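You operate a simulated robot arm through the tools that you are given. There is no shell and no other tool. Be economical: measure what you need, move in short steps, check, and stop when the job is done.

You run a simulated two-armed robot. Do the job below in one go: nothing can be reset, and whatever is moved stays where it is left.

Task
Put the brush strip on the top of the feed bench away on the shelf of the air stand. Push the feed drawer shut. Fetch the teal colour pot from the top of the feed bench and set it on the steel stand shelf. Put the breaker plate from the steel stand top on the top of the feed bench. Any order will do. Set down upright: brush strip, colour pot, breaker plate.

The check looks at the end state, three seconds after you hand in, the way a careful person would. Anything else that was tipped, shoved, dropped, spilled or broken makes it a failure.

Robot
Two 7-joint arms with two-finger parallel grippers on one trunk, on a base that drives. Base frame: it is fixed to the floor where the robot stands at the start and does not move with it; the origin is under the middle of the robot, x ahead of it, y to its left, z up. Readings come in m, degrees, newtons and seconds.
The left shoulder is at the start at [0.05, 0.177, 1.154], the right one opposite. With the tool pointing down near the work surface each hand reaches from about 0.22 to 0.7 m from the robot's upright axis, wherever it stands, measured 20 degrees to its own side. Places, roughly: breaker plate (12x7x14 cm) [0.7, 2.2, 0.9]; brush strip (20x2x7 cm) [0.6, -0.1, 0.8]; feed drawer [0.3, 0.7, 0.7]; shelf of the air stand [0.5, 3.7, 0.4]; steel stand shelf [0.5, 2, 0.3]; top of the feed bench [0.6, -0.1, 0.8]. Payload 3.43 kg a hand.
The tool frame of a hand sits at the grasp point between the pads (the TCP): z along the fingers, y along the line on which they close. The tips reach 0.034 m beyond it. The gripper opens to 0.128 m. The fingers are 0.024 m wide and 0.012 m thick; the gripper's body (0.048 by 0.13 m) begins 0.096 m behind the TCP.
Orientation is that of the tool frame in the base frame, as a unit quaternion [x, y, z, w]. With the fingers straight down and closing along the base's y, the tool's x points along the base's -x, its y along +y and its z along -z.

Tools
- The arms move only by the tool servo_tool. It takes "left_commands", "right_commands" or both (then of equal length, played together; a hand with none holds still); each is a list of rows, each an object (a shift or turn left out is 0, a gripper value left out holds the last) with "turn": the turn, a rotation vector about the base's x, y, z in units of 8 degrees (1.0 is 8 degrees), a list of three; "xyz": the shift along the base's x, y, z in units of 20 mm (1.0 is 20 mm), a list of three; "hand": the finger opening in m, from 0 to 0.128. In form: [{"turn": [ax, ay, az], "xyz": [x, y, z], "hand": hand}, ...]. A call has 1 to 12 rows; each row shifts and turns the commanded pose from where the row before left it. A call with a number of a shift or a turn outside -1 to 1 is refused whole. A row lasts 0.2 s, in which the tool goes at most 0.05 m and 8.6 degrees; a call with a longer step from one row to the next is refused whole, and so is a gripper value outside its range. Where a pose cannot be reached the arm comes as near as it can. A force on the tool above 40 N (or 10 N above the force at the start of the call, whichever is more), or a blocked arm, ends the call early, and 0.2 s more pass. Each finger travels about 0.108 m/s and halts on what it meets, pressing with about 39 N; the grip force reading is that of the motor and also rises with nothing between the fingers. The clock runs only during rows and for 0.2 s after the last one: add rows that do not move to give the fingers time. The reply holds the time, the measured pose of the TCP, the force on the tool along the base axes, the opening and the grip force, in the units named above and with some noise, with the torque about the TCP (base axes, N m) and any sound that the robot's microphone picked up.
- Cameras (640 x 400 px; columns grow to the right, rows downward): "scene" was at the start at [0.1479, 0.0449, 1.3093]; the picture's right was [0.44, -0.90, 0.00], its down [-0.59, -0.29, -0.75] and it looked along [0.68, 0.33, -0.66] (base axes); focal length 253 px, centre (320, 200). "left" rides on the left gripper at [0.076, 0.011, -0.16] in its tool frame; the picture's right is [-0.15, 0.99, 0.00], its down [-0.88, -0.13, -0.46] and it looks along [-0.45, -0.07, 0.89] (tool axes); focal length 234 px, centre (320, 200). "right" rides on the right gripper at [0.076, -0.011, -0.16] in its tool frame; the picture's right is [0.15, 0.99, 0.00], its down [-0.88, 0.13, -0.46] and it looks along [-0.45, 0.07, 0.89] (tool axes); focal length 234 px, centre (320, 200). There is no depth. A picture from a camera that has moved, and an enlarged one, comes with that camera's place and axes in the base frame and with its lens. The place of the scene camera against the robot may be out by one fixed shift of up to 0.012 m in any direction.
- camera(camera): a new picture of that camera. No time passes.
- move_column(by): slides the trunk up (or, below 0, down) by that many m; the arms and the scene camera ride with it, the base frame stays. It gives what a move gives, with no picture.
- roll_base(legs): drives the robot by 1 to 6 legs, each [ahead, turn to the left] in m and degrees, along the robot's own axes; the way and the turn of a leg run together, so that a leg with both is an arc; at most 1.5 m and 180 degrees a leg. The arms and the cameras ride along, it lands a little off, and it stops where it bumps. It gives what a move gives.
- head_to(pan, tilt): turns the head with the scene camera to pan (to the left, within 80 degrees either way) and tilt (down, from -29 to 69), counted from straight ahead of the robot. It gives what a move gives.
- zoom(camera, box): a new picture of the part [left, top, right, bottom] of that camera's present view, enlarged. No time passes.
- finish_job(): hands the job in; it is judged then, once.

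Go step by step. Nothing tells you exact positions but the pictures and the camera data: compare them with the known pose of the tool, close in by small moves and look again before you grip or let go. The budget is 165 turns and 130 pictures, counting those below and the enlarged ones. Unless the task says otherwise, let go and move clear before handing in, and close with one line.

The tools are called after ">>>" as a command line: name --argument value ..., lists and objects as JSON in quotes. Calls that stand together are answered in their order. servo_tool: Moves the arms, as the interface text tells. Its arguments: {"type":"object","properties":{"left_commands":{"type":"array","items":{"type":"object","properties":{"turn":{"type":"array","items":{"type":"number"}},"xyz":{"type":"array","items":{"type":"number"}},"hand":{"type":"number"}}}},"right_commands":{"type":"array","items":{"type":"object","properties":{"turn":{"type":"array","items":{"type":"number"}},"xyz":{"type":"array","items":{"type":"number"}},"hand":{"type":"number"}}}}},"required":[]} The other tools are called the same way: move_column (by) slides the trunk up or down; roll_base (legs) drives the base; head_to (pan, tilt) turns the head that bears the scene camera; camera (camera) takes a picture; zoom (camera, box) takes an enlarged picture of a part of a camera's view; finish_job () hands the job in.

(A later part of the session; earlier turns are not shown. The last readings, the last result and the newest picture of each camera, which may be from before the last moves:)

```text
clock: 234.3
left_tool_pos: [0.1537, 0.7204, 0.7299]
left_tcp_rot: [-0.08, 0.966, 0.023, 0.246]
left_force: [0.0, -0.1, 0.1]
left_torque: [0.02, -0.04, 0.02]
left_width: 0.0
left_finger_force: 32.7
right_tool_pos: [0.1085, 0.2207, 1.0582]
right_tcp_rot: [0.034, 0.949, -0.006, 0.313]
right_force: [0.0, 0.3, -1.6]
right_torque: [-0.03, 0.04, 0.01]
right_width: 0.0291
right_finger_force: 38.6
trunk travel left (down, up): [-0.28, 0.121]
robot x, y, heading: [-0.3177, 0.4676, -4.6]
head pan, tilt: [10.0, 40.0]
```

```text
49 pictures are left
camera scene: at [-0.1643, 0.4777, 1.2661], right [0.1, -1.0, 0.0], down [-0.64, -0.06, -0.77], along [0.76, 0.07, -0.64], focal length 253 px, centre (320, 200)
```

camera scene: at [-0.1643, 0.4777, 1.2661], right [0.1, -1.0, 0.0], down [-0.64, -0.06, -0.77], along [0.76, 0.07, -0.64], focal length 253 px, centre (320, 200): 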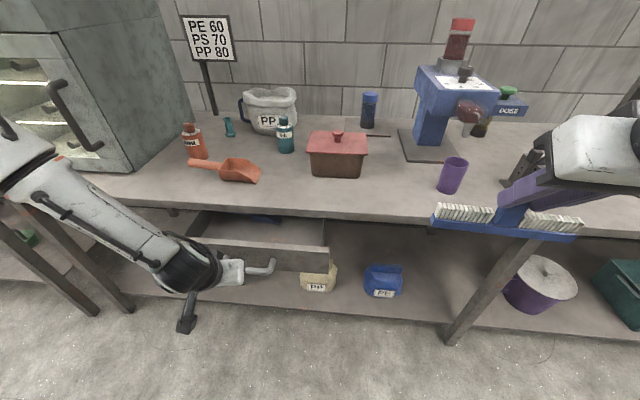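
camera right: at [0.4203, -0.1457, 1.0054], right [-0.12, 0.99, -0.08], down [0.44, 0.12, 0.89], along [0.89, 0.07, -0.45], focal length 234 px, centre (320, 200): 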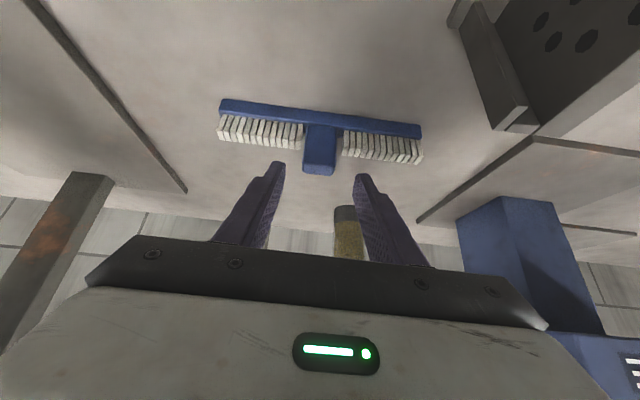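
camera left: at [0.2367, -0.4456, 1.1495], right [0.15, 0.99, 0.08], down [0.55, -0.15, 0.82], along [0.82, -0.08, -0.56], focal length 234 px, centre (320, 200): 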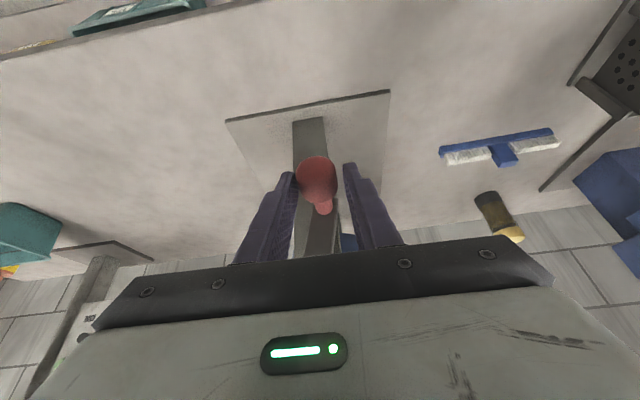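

>>> servo_tool --left_commands '[{"xyz": [0.6, 0, 0]}, {"xyz": [0.6, 0, 0]}, {"xyz": [0.6, 0, 0]}, {"xyz": [0.6, 0, 0]}, {"xyz": [0.6, 0, 0]}, {"xyz": [0.6, 0, 0]}]'

>>> camera --camera "scene"

```text
clock: 235.7
left_tool_pos: [0.2207, 0.7264, 0.7446]
left_tcp_rot: [-0.079, 0.965, 0.023, 0.247]
left_force: [0.0, 0.2, 0.6]
left_torque: [0.05, 0.01, 0.0]
left_width: 0.0
left_finger_force: 33.0
left hand out of reach, approached as far as the arm can: row 2, 4, 5, 6
right_tool_pos: [0.1094, 0.2224, 1.0594]
right_tcp_rot: [0.035, 0.949, -0.006, 0.313]
right_force: [-0.3, -0.3, -2.0]
right_torque: [-0.01, 0.01, 0.05]
right_width: 0.0292
right_finger_force: 38.8
trunk travel left (down, up): [-0.28, 0.121]
robot x, y, heading: [-0.3208, 0.4642, -4.4]
head pan, tilt: [10.0, 40.0]
```

```text
48 pictures are left
camera scene: at [-0.1644, 0.4776, 1.2662], right [0.1, -1.0, 0.0], down [-0.64, -0.06, -0.77], along [0.76, 0.07, -0.64], focal length 253 px, centre (320, 200)
```

scene: 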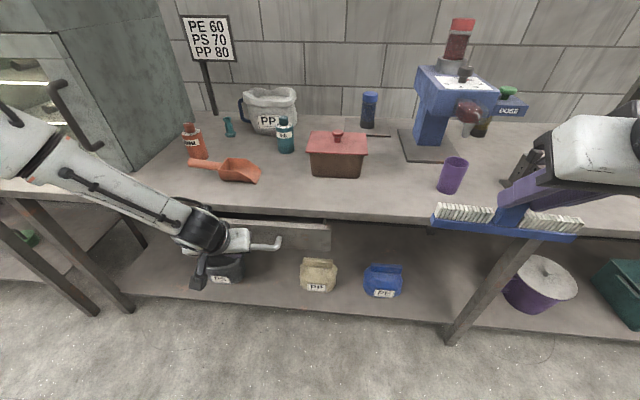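

>>> roll_base --legs '[[0.06, 0]]'

>>> camera --camera "scene"

```text
clock: 236.7
left_tool_pos: [0.2629, 0.7237, 0.7338]
left_tcp_rot: [-0.082, 0.97, 0.022, 0.229]
left_force: [-1.2, -0.3, -0.1]
left_torque: [-0.01, 0.02, 0.02]
left_width: 0.0
left_finger_force: 33.1
right_tool_pos: [0.1658, 0.2174, 1.0595]
right_tcp_rot: [0.033, 0.95, -0.006, 0.312]
right_force: [-0.1, -0.3, -1.1]
right_torque: [-0.04, 0.03, 0.02]
right_width: 0.0291
right_finger_force: 39.1
trunk travel left (down, up): [-0.28, 0.121]
robot x, y, heading: [-0.2702, 0.465, -4.3]
head pan, tilt: [10.0, 40.0]
stopped in leg 1: the force on the tool passed its limit (the readings are from after the stop); the commanded pose is now the measured one
```

```text
47 pictures are left
camera scene: at [-0.1076, 0.4734, 1.2661], right [0.1, -1.0, 0.0], down [-0.64, -0.06, -0.77], along [0.76, 0.07, -0.64], focal length 253 px, centre (320, 200)
```

scene: 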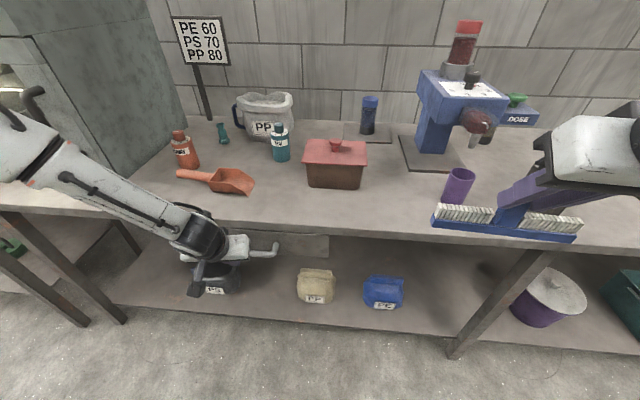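

>>> servo_tool --left_commands '[{"xyz": [-1, 0, 0]}, {"xyz": [-1, 0, 0]}, {"xyz": [-1, 0, 0]}, {"xyz": [-1, 0, 0]}, {"xyz": [-1, 0, 0]}, {"xyz": [-1, 0, 0.5]}, {"xyz": [-1, 0, 1]}, {"xyz": [0, 0, 1]}, {"xyz": [0, 0, 1]}, {"xyz": [0, 0, 1]}, {"xyz": [0, 0, 1]}, {"xyz": [0, 0, 1]}]'

>>> roll_base --legs '[[-0.06, 0]]'

>>> servo_tool --left_commands '[{"xyz": [0, 0, 1]}, {"xyz": [0, 0, 1]}, {"xyz": [0, 0, 1]}, {"xyz": [0, 0, 1]}, {"xyz": [0, 0, 1]}, {"xyz": [0, 0, 1]}, {"xyz": [0, 0, 1], "hand": 0.1}, {"xyz": [0, 0, 1]}]'

>>> camera --camera "scene"

```text
clock: 239.3
left_tool_pos: [0.1333, 0.7242, 0.8632]
left_tcp_rot: [-0.081, 0.97, 0.023, 0.228]
left_force: [0.6, -0.3, -0.2]
left_torque: [0.03, 0.01, 0.02]
left_width: 0.0
left_finger_force: 33.0
left hand out of reach, approached as far as the arm can: row 11, 12
right_tool_pos: [0.1652, 0.2179, 1.0589]
right_tcp_rot: [0.033, 0.95, -0.005, 0.311]
right_force: [0.3, 0.6, -2.0]
right_torque: [-0.04, 0.05, 0.02]
right_width: 0.0293
right_finger_force: 39.4
trunk travel left (down, up): [-0.28, 0.121]
robot x, y, heading: [-0.2635, 0.4629, -4.4]
head pan, tilt: [10.0, 40.0]
```

```text
clock: 240.3
left_tool_pos: [0.0739, 0.729, 0.8628]
left_tcp_rot: [-0.082, 0.97, 0.024, 0.228]
left_force: [-0.9, 0.0, 0.2]
left_torque: [0.01, -0.03, -0.02]
left_width: 0.0002
left_finger_force: 33.0
right_tool_pos: [0.1059, 0.222, 1.0602]
right_tcp_rot: [0.034, 0.949, -0.007, 0.312]
right_force: [0.2, 0.1, -1.5]
right_torque: [0.01, 0.04, -0.02]
right_width: 0.029
right_finger_force: 39.0
trunk travel left (down, up): [-0.28, 0.121]
robot x, y, heading: [-0.3229, 0.4694, -4.5]
head pan, tilt: [10.0, 40.0]
```

```text
clock: 242.1
left_tool_pos: [0.0741, 0.7281, 1.0229]
left_tcp_rot: [-0.081, 0.97, 0.023, 0.228]
left_force: [0.1, 0.4, 0.4]
left_torque: [-0.03, 0.02, 0.02]
left_width: 0.1
left_finger_force: 0.2
right_tool_pos: [0.106, 0.2219, 1.0595]
right_tcp_rot: [0.034, 0.95, -0.006, 0.312]
right_force: [0.1, 0.6, -2.1]
right_torque: [-0.03, 0.05, -0.03]
right_width: 0.0293
right_finger_force: 39.4
trunk travel left (down, up): [-0.28, 0.121]
robot x, y, heading: [-0.3243, 0.4682, -4.7]
head pan, tilt: [10.0, 40.0]
```

```text
46 pictures are left
camera scene: at [-0.1664, 0.4777, 1.2661], right [0.1, -1.0, 0.0], down [-0.64, -0.06, -0.77], along [0.76, 0.07, -0.64], focal length 253 px, centre (320, 200)
```

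scene: 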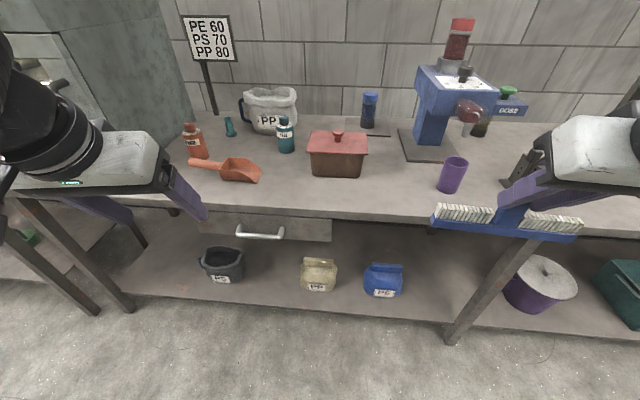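

>>> zoom --camera "scene" --box '[170, 190, 350, 260]'

>>> zoom --camera "scene" --box '[170, 80, 380, 210]'

```text
3.56 times, centred on (260, 225) of scene
camera zoom: at [-0.1664, 0.4777, 1.2661], right [0.1, -1.0, 0.0], down [-0.64, -0.06, -0.77], along [0.76, 0.07, -0.64], focal length 901 px, centre (533, 111)
```

zoom: 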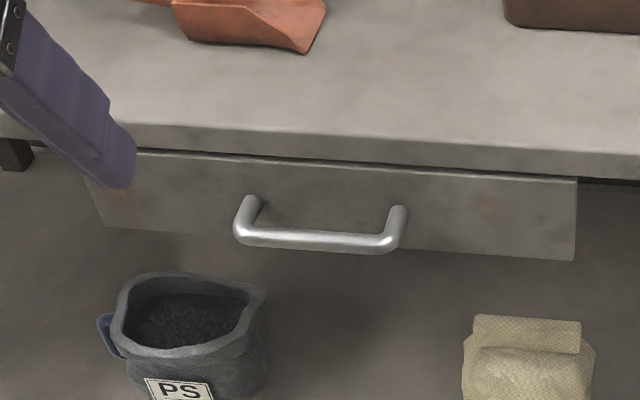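

```text
3.05 times, centred on (275, 145) of scene
camera zoom: at [-0.1664, 0.4777, 1.2661], right [0.1, -1.0, 0.0], down [-0.64, -0.06, -0.77], along [0.76, 0.07, -0.64], focal length 772 px, centre (457, 368)
```

zoom: 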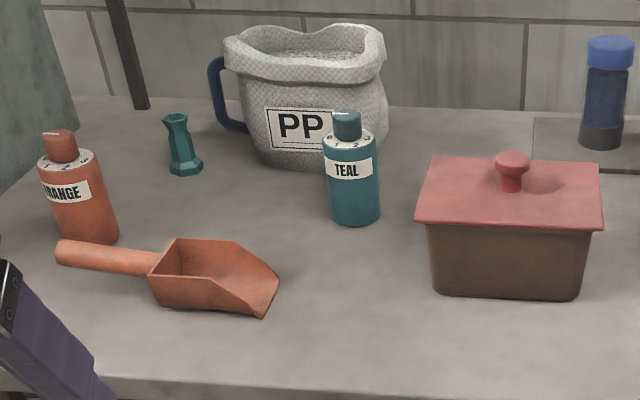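

Drawer is flush. The TEAL pot stands near (0.63, 0.665); I drive in and bring the left hand at 45° tilt to it.

>>> roll_base --legs '[[0.23, 4.5]]'

>>> servo_tool --left_commands '[{"xyz": [0.2, -0.2, 0.7], "turn": [0, -0.8, -0.5]}, {"xyz": [0.2, -0.5, 0.7], "turn": [0, -0.8, -0.6]}, {"xyz": [0.5, -0.5, 0.7], "turn": [0, -0.8, 0]}, {"xyz": [0.9, -0.5, 0]}, {"xyz": [0.9, -0.5, 0]}, {"xyz": [0.9, 0, 0]}, {"xyz": [0.9, 0, 0]}]'

>>> camera --camera "scene"

>>> camera --camera "left"

```text
clock: 243.8
left_tool_pos: [0.2819, 0.7484, 1.0217]
left_tcp_rot: [-0.119, 0.966, 0.032, 0.228]
left_force: [-0.1, 0.4, -0.9]
left_torque: [0.01, -0.01, 0.0]
left_width: 0.1001
left_finger_force: 0.1
right_tool_pos: [0.3536, 0.2479, 1.0595]
right_tcp_rot: [-0.003, 0.95, 0.006, 0.311]
right_force: [0.0, -0.2, -1.0]
right_torque: [0.04, -0.05, 0.04]
right_width: 0.0291
right_finger_force: 39.0
trunk travel left (down, up): [-0.28, 0.121]
robot x, y, heading: [-0.0946, 0.4588, -0.2]
head pan, tilt: [10.0, 40.0]
```

```text
clock: 245.4
left_tool_pos: [0.384, 0.7045, 1.0711]
left_tcp_rot: [-0.047, 0.921, -0.003, 0.387]
left_force: [0.0, -0.6, -0.8]
left_torque: [0.03, 0.03, -0.01]
left_width: 0.0997
left_finger_force: 0.1
left hand out of reach, approached as far as the arm can: row 2, 3
right_tool_pos: [0.354, 0.2464, 1.0596]
right_tcp_rot: [-0.003, 0.95, 0.007, 0.312]
right_force: [-0.6, 0.4, -1.1]
right_torque: [-0.01, 0.02, 0.01]
right_width: 0.029
right_finger_force: 39.1
trunk travel left (down, up): [-0.28, 0.121]
robot x, y, heading: [-0.0962, 0.4585, -0.0]
head pan, tilt: [10.0, 40.0]
```

```text
43 pictures are left
camera scene: at [0.062, 0.4805, 1.2661], right [0.17, -0.98, 0.0], down [-0.63, -0.11, -0.77], along [0.75, 0.13, -0.64], focal length 253 px, centre (320, 200)
```

scene: 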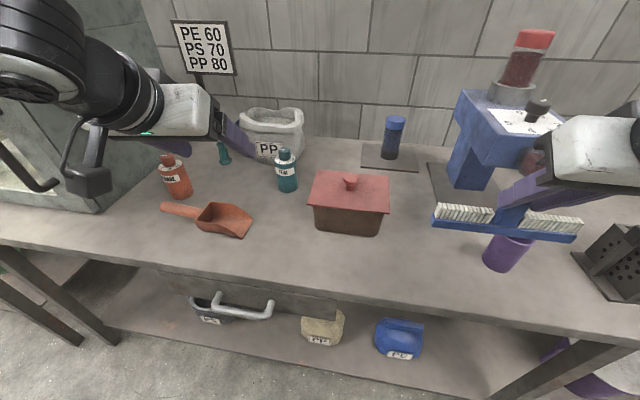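

```text
42 pictures are left
camera left: at [0.2172, 0.7042, 1.1299], right [0.02, 1.0, 0.06], down [0.3, -0.07, 0.95], along [0.95, 0.0, -0.3], focal length 234 px, centre (320, 200)
```

left: 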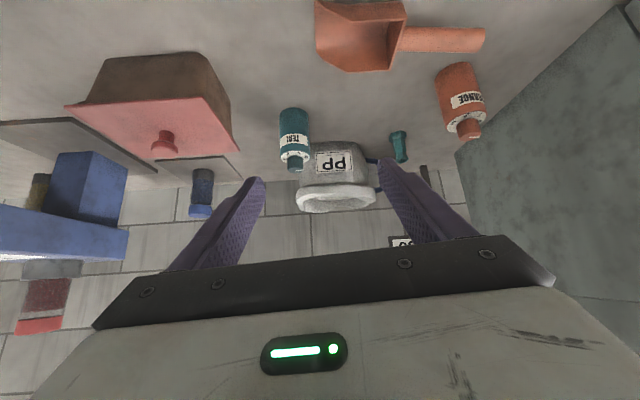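

>>> servo_tool --left_commands '[{"xyz": [0.95, -0.25, -0.7], "turn": [0, 0, -0.3]}, {"xyz": [0.95, -0.25, -0.7], "turn": [0, 0, -0.3]}, {"xyz": [0.95, -0.25, -0.7]}, {"xyz": [0.95, -0.25, -0.7]}, {"xyz": [0.95, -0.25, -0.7]}, {"xyz": [0.95, -0.25, -0.7]}, {"xyz": [0.95, -0.25, -0.7]}, {"xyz": [0.95, -0.25, -0.7]}, {}]'

>>> camera --camera "left"

>>> camera --camera "scene"

```text
clock: 247.4
left_tool_pos: [0.5363, 0.6666, 0.9597]
left_tcp_rot: [-0.009, 0.922, -0.018, 0.387]
left_force: [0.3, 0.1, 0.7]
left_torque: [-0.01, 0.01, 0.03]
left_width: 0.0997
left_finger_force: 0.1
right_tool_pos: [0.3522, 0.247, 1.0597]
right_tcp_rot: [-0.003, 0.95, 0.006, 0.311]
right_force: [0.2, 0.9, -1.1]
right_torque: [-0.03, -0.01, 0.01]
right_width: 0.0288
right_finger_force: 38.9
trunk travel left (down, up): [-0.28, 0.121]
robot x, y, heading: [-0.0938, 0.4598, -0.1]
head pan, tilt: [10.0, 40.0]
```

```text
41 pictures are left
camera left: at [0.3694, 0.6788, 1.0188], right [0.1, 0.99, 0.06], down [0.29, -0.09, 0.95], along [0.95, -0.08, -0.3], focal length 234 px, centre (320, 200)
```

left: 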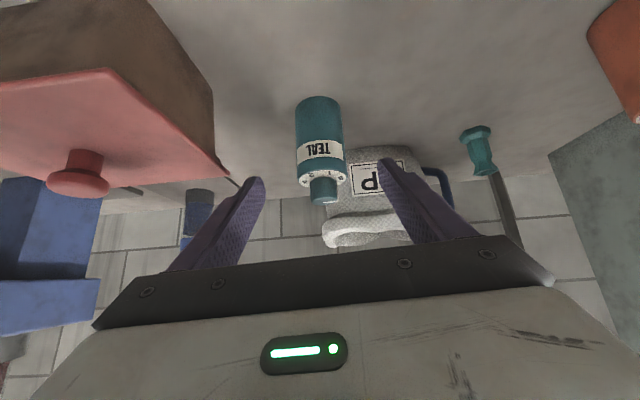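

```text
40 pictures are left
camera scene: at [0.0617, 0.4806, 1.2662], right [0.17, -0.98, 0.0], down [-0.63, -0.11, -0.77], along [0.75, 0.13, -0.64], focal length 253 px, centre (320, 200)
```

scene: 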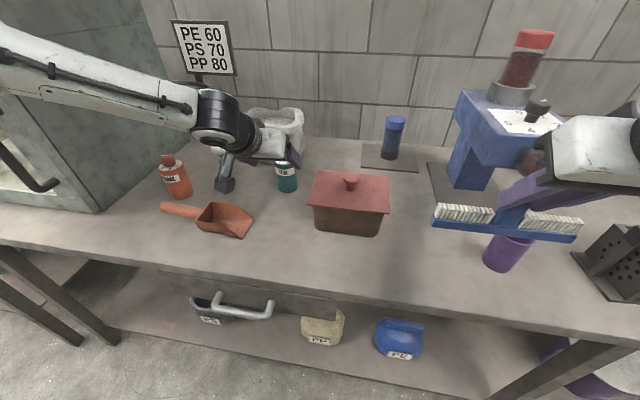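

>>> servo_tool --left_commands '[{"xyz": [0.72, -0.03, -0.76]}, {"xyz": [0.72, -0.03, -0.76]}, {"xyz": [0.72, -0.03, -0.76]}, {"xyz": [0.72, -0.03, -0.76]}, {"xyz": [0.72, 0, -0.76]}, {"xyz": [0.72, 0, -0.76]}, {}]'

>>> camera --camera "left"

```text
clock: 249.0
left_tool_pos: [0.5865, 0.6929, 0.8931]
left_tcp_rot: [-0.008, 0.922, -0.019, 0.387]
left_force: [-0.7, -1.3, 0.3]
left_torque: [-0.01, -0.01, -0.03]
left_width: 0.1003
left_finger_force: 0.1
left hand out of reach, approached as far as the arm can: row 4, 5, 6
right_tool_pos: [0.3531, 0.2469, 1.0592]
right_tcp_rot: [-0.003, 0.95, 0.007, 0.312]
right_force: [-0.1, 0.6, -1.6]
right_torque: [-0.02, -0.01, -0.02]
right_width: 0.0288
right_finger_force: 38.9
trunk travel left (down, up): [-0.28, 0.121]
robot x, y, heading: [-0.0912, 0.4586, 0.0]
head pan, tilt: [10.0, 40.0]
```

```text
39 pictures are left
camera left: at [0.4194, 0.7054, 0.9512], right [0.1, 0.99, 0.06], down [0.29, -0.09, 0.95], along [0.95, -0.08, -0.3], focal length 234 px, centre (320, 200)
```

left: 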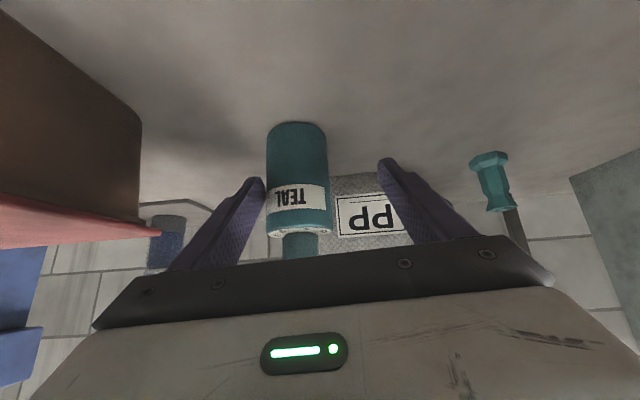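

>>> servo_tool --left_commands '[{"xyz": [-0.7, 0, 0.8]}, {"xyz": [-0.7, 0, 0.8]}, {"xyz": [-0.7, 0, 0.8]}, {"xyz": [-0.7, 0, 0.8]}, {"xyz": [-0.7, 0, 0.8]}, {"xyz": [-0.7, 0, 0.8]}, {"xyz": [-0.7, 0.8, 0.8]}, {"xyz": [-0.7, 0.8, 0]}, {"xyz": [-0.7, 0.8, 0]}]'

>>> roll_base --legs '[[0, -14]]'

```text
clock: 251.0
left_tool_pos: [0.4599, 0.7399, 1.0062]
left_tcp_rot: [-0.008, 0.922, -0.02, 0.387]
left_force: [0.8, 0.2, 0.6]
left_torque: [0.04, -0.01, 0.01]
left_width: 0.1001
left_finger_force: 0.0
right_tool_pos: [0.3519, 0.2474, 1.0594]
right_tcp_rot: [-0.002, 0.95, 0.006, 0.312]
right_force: [0.1, 0.4, -1.5]
right_torque: [-0.01, 0.05, 0.01]
right_width: 0.0289
right_finger_force: 39.0
trunk travel left (down, up): [-0.28, 0.121]
robot x, y, heading: [-0.0952, 0.4597, 0.1]
head pan, tilt: [10.0, 40.0]
```

```text
clock: 252.3
left_tool_pos: [0.5116, 0.5971, 1.0057]
left_tcp_rot: [0.104, 0.916, -0.065, 0.382]
left_force: [-0.6, -0.1, -0.1]
left_torque: [0.0, -0.01, 0.0]
left_width: 0.1001
left_finger_force: 0.0
right_tool_pos: [0.2873, 0.1458, 1.0585]
right_tcp_rot: [0.112, 0.943, -0.032, 0.31]
right_force: [-0.8, 0.2, -1.4]
right_torque: [-0.03, 0.0, 0.02]
right_width: 0.0293
right_finger_force: 39.1
trunk travel left (down, up): [-0.28, 0.121]
robot x, y, heading: [-0.096, 0.462, -14.0]
head pan, tilt: [10.0, 40.0]
```

>>> servo_tool --left_commands '[{"xyz": [0.32, 0.84, -0.4], "turn": [0, 0, 0.9]}, {"xyz": [0.32, 0.84, -0.6], "turn": [0, 0, 0.5]}, {"xyz": [0.32, 0.84, -0.6]}, {"xyz": [0.32, 0.84, -0.6]}, {"xyz": [0.72, 0, -0.76]}, {"xyz": [0.72, 0, -0.76]}, {"xyz": [0.72, 0, -0.76]}]'

>>> camera --camera "left"

```text
clock: 253.9
left_tool_pos: [0.579, 0.6642, 0.9152]
left_tcp_rot: [0.014, 0.923, -0.028, 0.385]
left_force: [-0.6, 0.1, 0.1]
left_torque: [0.0, -0.03, -0.01]
left_width: 0.1001
left_finger_force: 0.2
right_tool_pos: [0.288, 0.1463, 1.0596]
right_tcp_rot: [0.113, 0.944, -0.032, 0.31]
right_force: [0.0, -0.4, -1.2]
right_torque: [-0.02, 0.06, 0.01]
right_width: 0.0287
right_finger_force: 39.0
trunk travel left (down, up): [-0.28, 0.121]
robot x, y, heading: [-0.093, 0.4593, -14.2]
head pan, tilt: [10.0, 40.0]
```

```text
38 pictures are left
camera left: at [0.4133, 0.6858, 0.9723], right [0.15, 0.99, 0.06], down [0.29, -0.11, 0.95], along [0.95, -0.12, -0.3], focal length 234 px, centre (320, 200)
```

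left: 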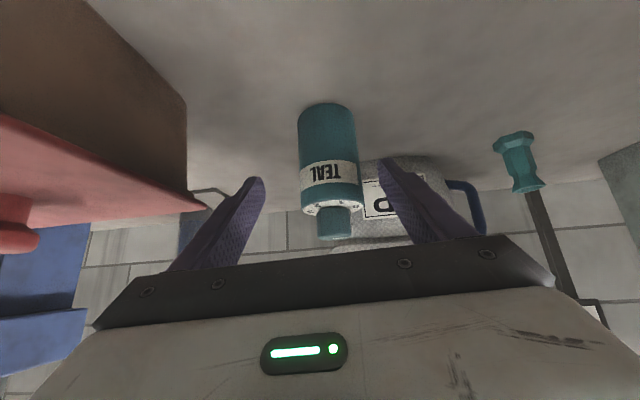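

>>> servo_tool --left_commands '[{"xyz": [0.75, 0.1, -0.78]}, {"xyz": [0.75, 0.1, -0.78]}, {"xyz": [0.75, 0.05, -0.78]}, {}]'

>>> camera --camera "left"

```text
clock: 254.9
left_tool_pos: [0.6258, 0.6697, 0.8704]
left_tcp_rot: [0.014, 0.922, -0.028, 0.387]
left_force: [0.0, 0.0, -0.1]
left_torque: [-0.01, 0.03, -0.02]
left_width: 0.0998
left_finger_force: 0.0
right_tool_pos: [0.2879, 0.1465, 1.0592]
right_tcp_rot: [0.114, 0.944, -0.032, 0.309]
right_force: [-0.6, -0.4, -1.7]
right_torque: [0.03, 0.02, 0.02]
right_width: 0.0288
right_finger_force: 38.9
trunk travel left (down, up): [-0.28, 0.121]
robot x, y, heading: [-0.0955, 0.4587, -14.1]
head pan, tilt: [10.0, 40.0]
```

```text
37 pictures are left
camera left: at [0.4598, 0.6902, 0.9274], right [0.15, 0.99, 0.06], down [0.29, -0.11, 0.95], along [0.95, -0.12, -0.3], focal length 234 px, centre (320, 200)
```

left: 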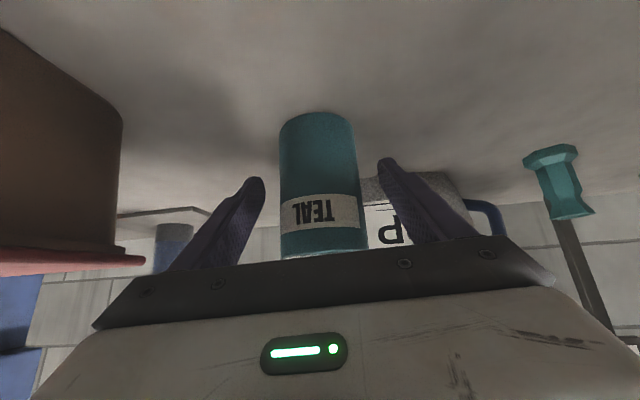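

>>> servo_tool --left_commands '[{"hand": 0.08}, {"hand": 0.065}, {"hand": 0.055}, {"hand": 0.045}, {}, {}]'

>>> servo_tool --left_commands '[{"xyz": [0, 0, 0.5]}, {"xyz": [0, 0, 0.5]}, {"xyz": [0, 0, 0.5]}, {}]'

>>> camera --camera "left"

```text
clock: 256.3
left_tool_pos: [0.6267, 0.6685, 0.8701]
left_tcp_rot: [0.013, 0.922, -0.028, 0.387]
left_force: [-0.3, 1.2, 1.5]
left_torque: [0.14, -0.03, -0.03]
left_width: 0.0567
left_finger_force: 39.0
right_tool_pos: [0.2883, 0.1456, 1.0588]
right_tcp_rot: [0.113, 0.943, -0.032, 0.31]
right_force: [0.1, -0.6, -1.2]
right_torque: [-0.03, 0.01, -0.03]
right_width: 0.0289
right_finger_force: 38.9
trunk travel left (down, up): [-0.28, 0.121]
robot x, y, heading: [-0.0931, 0.4587, -14.3]
head pan, tilt: [10.0, 40.0]
```

```text
clock: 257.3
left_tool_pos: [0.6254, 0.6679, 0.8986]
left_tcp_rot: [0.014, 0.922, -0.028, 0.385]
left_force: [-0.6, -0.2, -1.1]
left_torque: [0.01, 0.0, 0.01]
left_width: 0.0565
left_finger_force: 38.7
right_tool_pos: [0.2889, 0.1462, 1.0596]
right_tcp_rot: [0.113, 0.944, -0.032, 0.31]
right_force: [-0.3, 1.2, -1.5]
right_torque: [-0.05, 0.05, -0.02]
right_width: 0.0293
right_finger_force: 38.5
trunk travel left (down, up): [-0.28, 0.121]
robot x, y, heading: [-0.0921, 0.4572, -14.1]
head pan, tilt: [10.0, 40.0]
```

```text
36 pictures are left
camera left: at [0.4603, 0.6896, 0.9567], right [0.15, 0.99, 0.06], down [0.29, -0.11, 0.95], along [0.95, -0.12, -0.3], focal length 234 px, centre (320, 200)
```

left: 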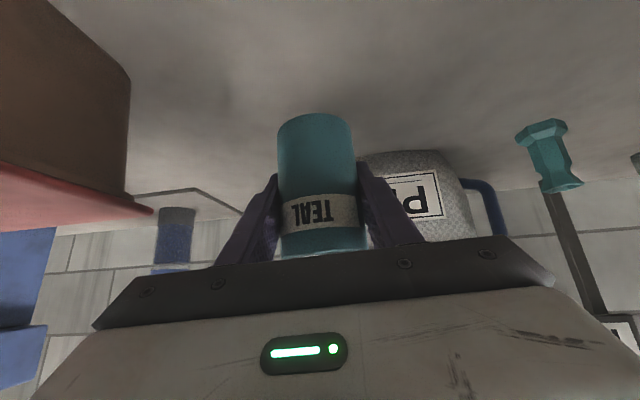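

Pot is held. Lift, draw back and drive to the steel stand.

>>> servo_tool --left_commands '[{"xyz": [-0.2, 0.1, 1]}, {"xyz": [-0.3, 0.2, 1]}, {"xyz": [-0.5, 0.2, 1]}, {"xyz": [-0.9, 0.2, 1]}, {"xyz": [-0.9, 0, 1]}, {"xyz": [-0.9, 0, 0.5]}, {"xyz": [-0.9, 0, 0]}, {"xyz": [-0.9, 0, 0]}, {"xyz": [-0.9, 0, 0]}, {"xyz": [-0.9, 0, 0]}, {"xyz": [-0.9, 0, 0]}, {"xyz": [-0.9, 0, 0]}]'

>>> roll_base --legs '[[-0.27, 0], [0, 104], [1.07, 0], [0, -90]]'

>>> head_to --pan 15 --tilt 45

>>> camera --camera "scene"

```text
clock: 259.9
left_tool_pos: [0.4438, 0.6832, 1.0087]
left_tcp_rot: [0.014, 0.922, -0.028, 0.387]
left_force: [1.0, -0.4, -1.4]
left_torque: [0.0, -0.06, 0.0]
left_width: 0.0568
left_finger_force: 39.6
right_tool_pos: [0.2886, 0.1456, 1.0599]
right_tcp_rot: [0.113, 0.944, -0.032, 0.31]
right_force: [0.1, 0.2, -1.1]
right_torque: [0.0, -0.01, 0.0]
right_width: 0.0291
right_finger_force: 38.9
trunk travel left (down, up): [-0.28, 0.121]
robot x, y, heading: [-0.0946, 0.4567, -14.0]
head pan, tilt: [10.0, 40.0]
```

```text
clock: 275.1
left_tool_pos: [0.138, 1.9471, 1.0085]
left_tcp_rot: [-0.094, 0.917, 0.018, 0.387]
left_force: [-0.2, 0.4, -0.8]
left_torque: [-0.01, -0.05, 0.0]
left_width: 0.0564
left_finger_force: 39.0
right_tool_pos: [0.1122, 1.3883, 1.0592]
right_tcp_rot: [0.002, 0.95, 0.005, 0.312]
right_force: [-0.3, 0.4, -0.8]
right_torque: [0.03, 0.01, 0.0]
right_width: 0.0289
right_finger_force: 38.9
trunk travel left (down, up): [-0.28, 0.121]
robot x, y, heading: [-0.3341, 1.6031, -0.5]
head pan, tilt: [10.0, 40.0]
```

```text
clock: 275.7
left_tool_pos: [0.1381, 1.9469, 1.0094]
left_tcp_rot: [-0.094, 0.918, 0.017, 0.386]
left_force: [-0.4, 0.7, -1.3]
left_torque: [0.02, 0.02, 0.01]
left_width: 0.0565
left_finger_force: 38.3
right_tool_pos: [0.1118, 1.3881, 1.059]
right_tcp_rot: [0.002, 0.95, 0.004, 0.311]
right_force: [0.3, -0.1, -0.9]
right_torque: [0.01, 0.05, -0.04]
right_width: 0.0289
right_finger_force: 39.4
trunk travel left (down, up): [-0.28, 0.121]
robot x, y, heading: [-0.3321, 1.6008, -0.9]
head pan, tilt: [15.0, 45.0]
```

```text
35 pictures are left
camera scene: at [-0.1825, 1.6313, 1.2589], right [0.25, -0.97, 0.0], down [-0.69, -0.18, -0.71], along [0.69, 0.18, -0.71], focal length 253 px, centre (320, 200)
```

scene: 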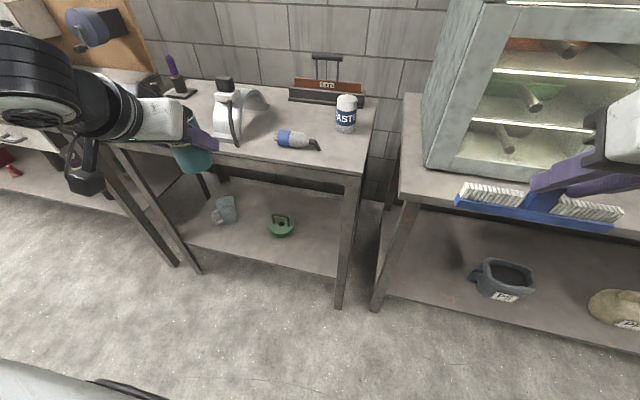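

>>> servo_tool --right_commands '[{"xyz": [-0.6, 0, 1]}, {"xyz": [-0.6, 0, 1]}, {"xyz": [-0.6, 0, 1]}, {"xyz": [-0.6, 0, 1]}, {"xyz": [-0.6, 0, 1]}, {"xyz": [0, 0, 0]}]' --left_commands '[{"xyz": [0, -1, 0], "turn": [0, 0, -0.6]}, {"xyz": [0, -1, 0], "turn": [0, 0, -0.6]}, {"xyz": [0, -1, 0]}, {"xyz": [0, -1, 0]}, {"xyz": [0, -1, 0]}, {"xyz": [0, -1, 0]}]'

>>> move_column --by -0.28

>>> servo_tool --left_commands '[{"xyz": [0, -0.3, -1]}, {"xyz": [0, -0.3, -1]}, {"xyz": [0, -0.3, -1]}, {"xyz": [0, -0.3, -1]}, {"xyz": [0, 0, -1]}, {"xyz": [0, 0, -1]}, {"xyz": [0, 0, -1]}, {"xyz": [0, 0, -1]}, {"xyz": [0, 0, -1]}, {"xyz": [0, 0, -1]}, {"xyz": [0, 0, -1]}, {"xyz": [0, 0, -1]}]'

>>> camera --camera "scene"

```text
clock: 277.1
left_tool_pos: [0.1387, 1.8261, 1.0102]
left_tcp_rot: [-0.016, 0.922, -0.015, 0.387]
left_force: [0.1, 0.5, -1.8]
left_torque: [-0.03, 0.01, 0.02]
left_width: 0.0562
left_finger_force: 39.0
right_tool_pos: [0.0507, 1.3894, 1.159]
right_tcp_rot: [0.002, 0.95, 0.004, 0.311]
right_force: [-0.7, 0.4, -0.6]
right_torque: [0.0, -0.01, 0.01]
right_width: 0.0289
right_finger_force: 38.6
trunk travel left (down, up): [-0.28, 0.121]
robot x, y, heading: [-0.3363, 1.6044, -0.4]
head pan, tilt: [15.0, 45.0]
```

```text
clock: 280.0
left_tool_pos: [0.1368, 1.8268, 0.7294]
left_tcp_rot: [-0.018, 0.922, -0.014, 0.386]
left_force: [0.1, 0.7, -2.0]
left_torque: [0.04, -0.02, -0.01]
left_width: 0.0566
left_finger_force: 38.6
right_tool_pos: [0.0492, 1.3916, 0.8798]
right_tcp_rot: [0.003, 0.95, 0.004, 0.311]
right_force: [-1.0, -0.4, -1.2]
right_torque: [0.01, 0.05, 0.03]
right_width: 0.0287
right_finger_force: 39.0
trunk travel left (down, up): [0.0, 0.401]
robot x, y, heading: [-0.3362, 1.604, -0.5]
head pan, tilt: [15.0, 45.0]
```

```text
clock: 282.6
left_tool_pos: [0.1372, 1.8198, 0.5118]
left_tcp_rot: [-0.016, 0.922, -0.016, 0.387]
left_force: [0.5, -0.6, -1.5]
left_torque: [-0.01, 0.01, 0.01]
left_width: 0.0565
left_finger_force: 38.7
left hand out of reach, approached as far as the arm can: row 11, 12
right_tool_pos: [0.0513, 1.3888, 0.8789]
right_tcp_rot: [0.002, 0.95, 0.005, 0.311]
right_force: [-0.4, 0.4, -1.0]
right_torque: [0.01, 0.03, -0.01]
right_width: 0.0291
right_finger_force: 39.1
trunk travel left (down, up): [0.0, 0.401]
robot x, y, heading: [-0.3348, 1.6039, -0.5]
head pan, tilt: [15.0, 45.0]
```

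```text
34 pictures are left
camera scene: at [-0.1826, 1.6313, 0.9789], right [0.25, -0.97, 0.0], down [-0.69, -0.18, -0.71], along [0.68, 0.18, -0.71], focal length 253 px, centre (320, 200)
```

scene: 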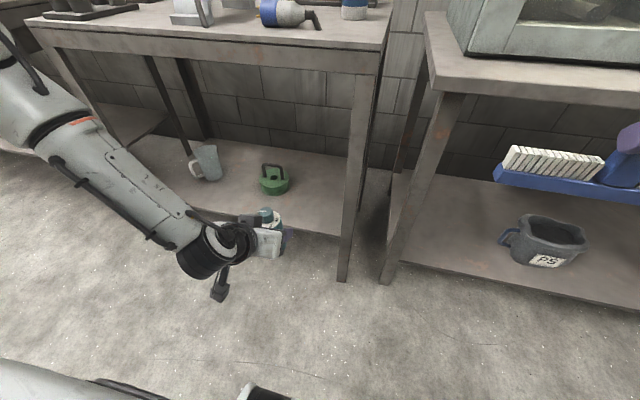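

>>> roll_base --legs '[[-0.18, 0]]'

>>> servo_tool --left_commands '[{"xyz": [0.9, 0, 0]}, {"xyz": [0.9, 0, 0]}, {"xyz": [0.9, 0, 0]}, {"xyz": [0.9, 0, -0.6]}, {"xyz": [0.9, 0, -0.8]}, {"xyz": [0.9, 0, -0.8]}, {"xyz": [0.9, 0, -0.8]}, {"xyz": [0.9, -0.1, -0.8]}, {"xyz": [0.9, -0.1, -0.8]}, {"xyz": [0.9, -0.1, -0.8]}]'

>>> camera --camera "scene"

```text
clock: 284.1
left_tool_pos: [-0.0433, 1.8236, 0.5135]
left_tcp_rot: [-0.017, 0.922, -0.015, 0.386]
left_force: [0.6, -1.0, -1.4]
left_torque: [-0.02, 0.04, 0.0]
left_width: 0.0568
left_finger_force: 39.0
right_tool_pos: [-0.1292, 1.3928, 0.8796]
right_tcp_rot: [0.001, 0.95, 0.005, 0.312]
right_force: [0.3, 0.1, -1.4]
right_torque: [0.0, 0.05, 0.05]
right_width: 0.0292
right_finger_force: 38.9
trunk travel left (down, up): [0.0, 0.401]
robot x, y, heading: [-0.5146, 1.6059, -0.5]
head pan, tilt: [15.0, 45.0]
```

```text
clock: 286.3
left_tool_pos: [0.089, 1.8813, 0.5119]
left_tcp_rot: [-0.017, 0.922, -0.016, 0.386]
left_force: [0.5, 0.6, -1.2]
left_torque: [0.0, -0.02, 0.01]
left_width: 0.0567
left_finger_force: 39.2
left hand out of reach, approached as far as the arm can: row 3, 4, 5, 6, 7, 8, 9, 10
right_tool_pos: [-0.1295, 1.3932, 0.8802]
right_tcp_rot: [0.001, 0.95, 0.005, 0.312]
right_force: [-0.2, 1.1, -1.7]
right_torque: [0.0, 0.01, 0.0]
right_width: 0.0292
right_finger_force: 39.2
trunk travel left (down, up): [0.0, 0.401]
robot x, y, heading: [-0.5144, 1.6046, -0.3]
head pan, tilt: [15.0, 45.0]
```

```text
33 pictures are left
camera scene: at [-0.3628, 1.6334, 0.9788], right [0.25, -0.97, 0.0], down [-0.68, -0.18, -0.71], along [0.68, 0.18, -0.71], focal length 253 px, centre (320, 200)
```

scene: 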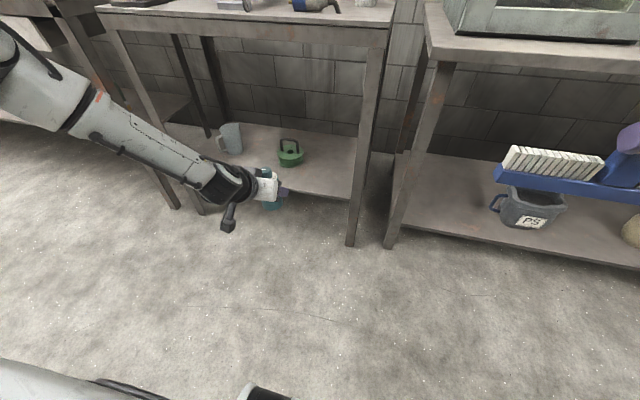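

The arm hits a low limit near z = 0.51 in this posture. I test whether pointing the hand further outward lets it go lower.

>>> servo_tool --left_commands '[{"xyz": [0, 1, 0], "turn": [0, 0, 0.9]}, {"xyz": [0, 1, 0], "turn": [0, 0, 0.9]}, {"xyz": [0, 1, 0], "turn": [0, 0, 0.9]}, {"xyz": [0, 1, -1], "turn": [0, 0, 0.9]}, {"xyz": [0, 0.5, -1]}, {"xyz": [0, 0, -1]}, {"xyz": [0, 0, -1]}, {"xyz": [0, 0, -1]}]'

```text
clock: 288.1
left_tool_pos: [0.0509, 2.0, 0.4855]
left_tcp_rot: [-0.246, 0.889, 0.08, 0.377]
left_force: [-0.6, -0.1, -1.9]
left_torque: [0.03, -0.02, -0.01]
left_width: 0.0564
left_finger_force: 39.4
left hand out of reach, approached as far as the arm can: row 3, 4, 5, 6, 7, 8
right_tool_pos: [-0.1297, 1.3941, 0.8784]
right_tcp_rot: [0.001, 0.95, 0.004, 0.311]
right_force: [0.2, 0.8, -1.1]
right_torque: [0.03, -0.01, 0.0]
right_width: 0.0291
right_finger_force: 38.9
trunk travel left (down, up): [0.0, 0.401]
robot x, y, heading: [-0.5136, 1.6093, -0.5]
head pan, tilt: [15.0, 45.0]
```

>>> head_to --pan 50 --tilt 40

>>> camera --camera "scene"

```text
clock: 289.1
left_tool_pos: [0.0515, 1.9993, 0.4858]
left_tcp_rot: [-0.246, 0.889, 0.08, 0.378]
left_force: [0.8, -0.1, -1.3]
left_torque: [0.01, 0.01, 0.0]
left_width: 0.0565
left_finger_force: 38.8
right_tool_pos: [-0.1282, 1.3928, 0.8794]
right_tcp_rot: [0.0, 0.95, 0.005, 0.312]
right_force: [-0.1, 0.0, -0.9]
right_torque: [-0.02, 0.05, -0.03]
right_width: 0.0292
right_finger_force: 38.7
trunk travel left (down, up): [0.0, 0.401]
robot x, y, heading: [-0.5141, 1.6047, -0.5]
head pan, tilt: [50.0, 40.0]
```

```text
32 pictures are left
camera scene: at [-0.3863, 1.6777, 0.9861], right [0.76, -0.65, 0.0], down [-0.42, -0.49, -0.77], along [0.5, 0.58, -0.64], focal length 253 px, centre (320, 200)
```

scene: 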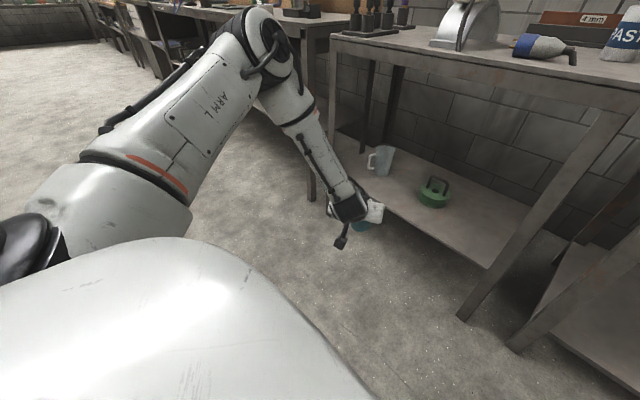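

>>> servo_tool --left_commands '[{"xyz": [-1, 1, 0.5], "turn": [0, 0, 0.9]}, {"xyz": [-1, 1, 0.3], "turn": [0, 0, 0.9]}, {"xyz": [-1, 1, 0], "turn": [0, 0, 0.9]}, {"xyz": [-1, 1, 0], "turn": [0, 0, 0.9]}, {"xyz": [-1, 1, -1], "turn": [0, 0, 0.9]}, {"xyz": [-0.5, 0.5, -1]}, {"xyz": [0, 0, -1]}, {"xyz": [0, 0, -1]}, {"xyz": [0, 0, -1]}, {"xyz": [0, 0, -1]}, {"xyz": [0, 0, -1]}, {"xyz": [0, 0, -1]}]'

>>> camera --camera "scene"

```text
clock: 291.7
left_tool_pos: [-0.073, 2.1218, 0.4575]
left_tcp_rot: [-0.51, 0.769, 0.194, 0.333]
left_force: [-0.2, 0.0, -1.0]
left_torque: [-0.01, 0.03, 0.02]
left_width: 0.0564
left_finger_force: 39.0
left hand out of reach, approached as far as the arm can: row 7, 8, 9, 10, 11, 12
right_tool_pos: [-0.1293, 1.3917, 0.8789]
right_tcp_rot: [0.001, 0.95, 0.004, 0.311]
right_force: [0.7, -0.3, -1.1]
right_torque: [-0.01, 0.02, -0.01]
right_width: 0.0288
right_finger_force: 38.8
trunk travel left (down, up): [0.0, 0.401]
robot x, y, heading: [-0.5151, 1.6049, -0.5]
head pan, tilt: [50.0, 40.0]
```

```text
31 pictures are left
camera scene: at [-0.3863, 1.6777, 0.9861], right [0.76, -0.65, 0.0], down [-0.42, -0.49, -0.77], along [0.5, 0.58, -0.64], focal length 253 px, centre (320, 200)
```

scene: 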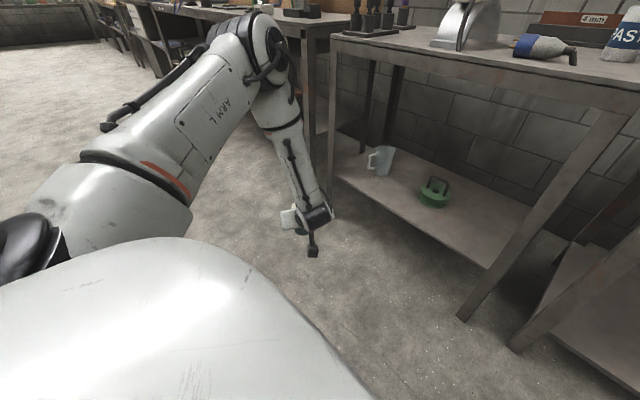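

>>> servo_tool --left_commands '[{"xyz": [0, 0, 1], "turn": [0, 0, -0.9]}, {"xyz": [0, 0, 1], "turn": [0, 0, -0.9]}, {"xyz": [0, 0, 1], "turn": [0, 0, -0.9]}, {"xyz": [0, 0, 1], "turn": [0, 0, -0.9]}, {"xyz": [0, 0, 1], "turn": [0, 0, -0.9]}, {"xyz": [0.9, -0.9, 1], "turn": [0, 0, -0.9]}, {"xyz": [0.9, -0.9, 1]}, {"xyz": [0.9, -0.9, 1]}, {"xyz": [0.9, -0.9, 1]}, {"xyz": [0.9, -0.9, 1]}, {"xyz": [0.9, -0.9, 1]}, {"xyz": [0.9, -0.9, 1]}]'

>>> servo_tool --left_commands '[{"xyz": [1, 0.3, 0]}, {"xyz": [1, 0.3, 0]}, {"xyz": [1, 0.3, 0]}, {"xyz": [1, 0.3, 0]}, {"xyz": [1, 0.3, -0.7]}, {"xyz": [0.5, 0, -1]}, {"xyz": [0, 0, -1]}, {"xyz": [0, 0, -1]}, {"xyz": [0, 0, -1]}, {"xyz": [0, 0, -1]}, {"xyz": [0, 0, -1]}, {"xyz": [0, 0, -1]}]'

>>> camera --camera "scene"

```text
clock: 294.3
left_tool_pos: [0.0541, 1.9928, 0.6968]
left_tcp_rot: [-0.189, 0.903, 0.056, 0.381]
left_force: [0.0, 0.0, -1.3]
left_torque: [-0.05, -0.02, 0.01]
left_width: 0.0565
left_finger_force: 39.0
right_tool_pos: [-0.1296, 1.3922, 0.8798]
right_tcp_rot: [0.001, 0.95, 0.005, 0.311]
right_force: [-1.1, -0.6, -1.9]
right_torque: [-0.02, 0.04, 0.02]
right_width: 0.0289
right_finger_force: 38.9
trunk travel left (down, up): [0.0, 0.401]
robot x, y, heading: [-0.5094, 1.607, -0.5]
head pan, tilt: [50.0, 40.0]
```

```text
clock: 296.9
left_tool_pos: [0.1588, 2.0241, 0.5421]
left_tcp_rot: [-0.191, 0.902, 0.057, 0.383]
left_force: [0.8, -0.4, -2.0]
left_torque: [-0.01, 0.01, -0.01]
left_width: 0.0568
left_finger_force: 39.0
right_tool_pos: [-0.1292, 1.3915, 0.8788]
right_tcp_rot: [0.0, 0.95, 0.005, 0.311]
right_force: [-0.8, 0.3, -0.9]
right_torque: [-0.02, 0.06, -0.03]
right_width: 0.0291
right_finger_force: 39.2
trunk travel left (down, up): [0.0, 0.401]
robot x, y, heading: [-0.5108, 1.6051, -0.6]
head pan, tilt: [50.0, 40.0]
```

```text
30 pictures are left
camera scene: at [-0.3863, 1.6777, 0.9861], right [0.76, -0.65, 0.0], down [-0.42, -0.49, -0.77], along [0.5, 0.58, -0.64], focal length 253 px, centre (320, 200)
```

scene: 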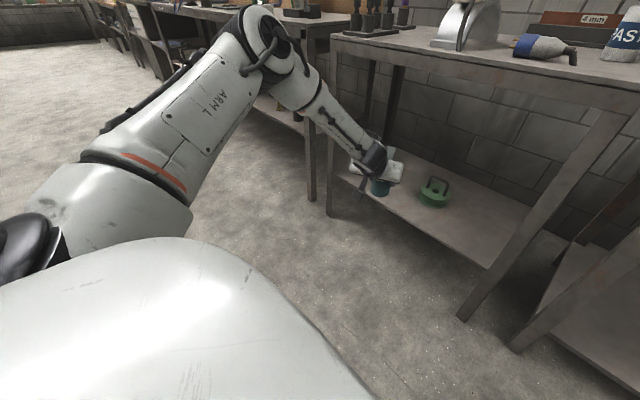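

>>> servo_tool --left_commands '[{"xyz": [0, 0, -1]}, {"xyz": [0, 0, -1]}, {"xyz": [0, 0, -1]}, {"xyz": [0, 0, -1]}, {"xyz": [0, 0, -1]}, {"xyz": [0, 0, -1]}, {"xyz": [0, 0, -1]}]'

```text
clock: 298.5
left_tool_pos: [0.0954, 2.037, 0.4899]
left_tcp_rot: [-0.19, 0.902, 0.057, 0.382]
left_force: [-0.7, 0.8, -1.5]
left_torque: [-0.01, 0.0, 0.01]
left_width: 0.0566
left_finger_force: 38.8
left hand out of reach, approached as far as the arm can: row 1, 2, 3, 4, 5, 6, 7
right_tool_pos: [-0.13, 1.3927, 0.8797]
right_tcp_rot: [0.001, 0.95, 0.005, 0.312]
right_force: [0.3, 0.0, -0.4]
right_torque: [0.03, 0.04, 0.01]
right_width: 0.0289
right_finger_force: 38.8
trunk travel left (down, up): [0.0, 0.401]
robot x, y, heading: [-0.517, 1.6084, -0.2]
head pan, tilt: [50.0, 40.0]
```

>>> servo_tool --left_commands '[{"xyz": [0, 0, 0], "turn": [-0.37, 0.85, 0]}, {"xyz": [0, 0, 0], "turn": [-0.37, 0.85, 0]}, {"xyz": [0, 0, -1]}, {"xyz": [0, 0, -1]}, {"xyz": [0, 0, -1]}, {"xyz": [0, 0, -1]}, {"xyz": [0, 0, -1]}, {"xyz": [0, 0, -1]}, {"xyz": [0, 0, -1]}]'

>>> camera --camera "scene"

```text
clock: 300.5
left_tool_pos: [0.0484, 2.0403, 0.4488]
left_tcp_rot: [-0.201, 0.943, 0.033, 0.262]
left_force: [-0.1, -0.5, -1.9]
left_torque: [-0.04, -0.05, -0.01]
left_width: 0.0565
left_finger_force: 38.7
left hand out of reach, approached as far as the arm can: row 3, 4, 5, 6, 7, 8, 9
right_tool_pos: [-0.1295, 1.3924, 0.8805]
right_tcp_rot: [0.001, 0.95, 0.005, 0.311]
right_force: [-0.2, -0.4, -0.6]
right_torque: [0.02, 0.04, -0.01]
right_width: 0.0292
right_finger_force: 38.8
trunk travel left (down, up): [0.0, 0.401]
robot x, y, heading: [-0.5135, 1.6056, -0.4]
head pan, tilt: [50.0, 40.0]
```

```text
29 pictures are left
camera scene: at [-0.3863, 1.6777, 0.9861], right [0.76, -0.65, 0.0], down [-0.42, -0.49, -0.77], along [0.5, 0.58, -0.64], focal length 253 px, centre (320, 200)
```

scene: 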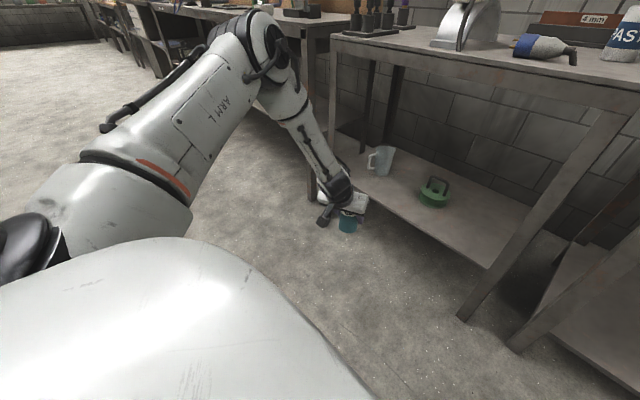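

>>> servo_tool --left_commands '[{"xyz": [-1, 0.8, 0.3], "turn": [0, 0, 0.9]}, {"xyz": [-1, 0.8, 0.3], "turn": [0, 0, 0.9]}, {"xyz": [-1, 0.8, 0], "turn": [0, 0, 0.9]}, {"xyz": [-1, 0.8, 0], "turn": [0, 0, 0.9]}, {"xyz": [-1, 0.8, 0], "turn": [0, 0, 0.9]}, {"xyz": [-1, 0.5, 0], "turn": [0, 0, 0.9]}, {"xyz": [0, 0, -1], "turn": [0, 0, 0.9]}, {"xyz": [0, 0, -1]}, {"xyz": [0, 0, -1]}, {"xyz": [0, 0, -1]}, {"xyz": [0, 0, -1]}, {"xyz": [0, 0, -1]}]'

>>> camera --camera "scene"

```text
clock: 303.1
left_tool_pos: [-0.0895, 2.13, 0.4208]
left_tcp_rot: [-0.584, 0.767, 0.142, 0.224]
left_force: [0.4, 0.2, -1.2]
left_torque: [-0.01, 0.0, 0.01]
left_width: 0.0564
left_finger_force: 38.4
left hand out of reach, approached as far as the arm can: row 8, 9, 10, 11, 12
right_tool_pos: [-0.1294, 1.3937, 0.8794]
right_tcp_rot: [0.001, 0.95, 0.005, 0.312]
right_force: [0.2, -0.6, -1.4]
right_torque: [-0.03, 0.03, 0.04]
right_width: 0.029
right_finger_force: 38.7
trunk travel left (down, up): [0.0, 0.401]
robot x, y, heading: [-0.5106, 1.608, -0.1]
head pan, tilt: [50.0, 40.0]
```

```text
28 pictures are left
camera scene: at [-0.3863, 1.6777, 0.9861], right [0.76, -0.65, 0.0], down [-0.42, -0.49, -0.77], along [0.5, 0.58, -0.64], focal length 253 px, centre (320, 200)
```

scene: 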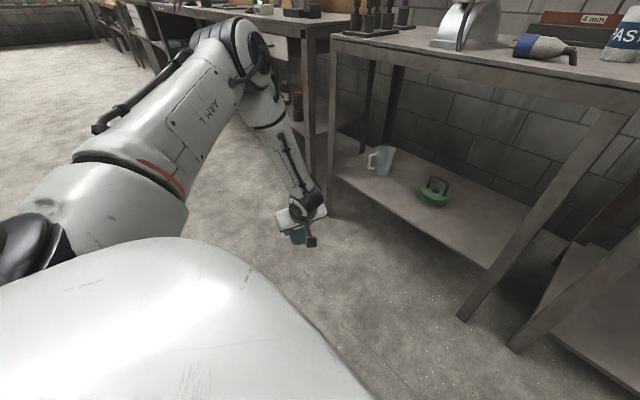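

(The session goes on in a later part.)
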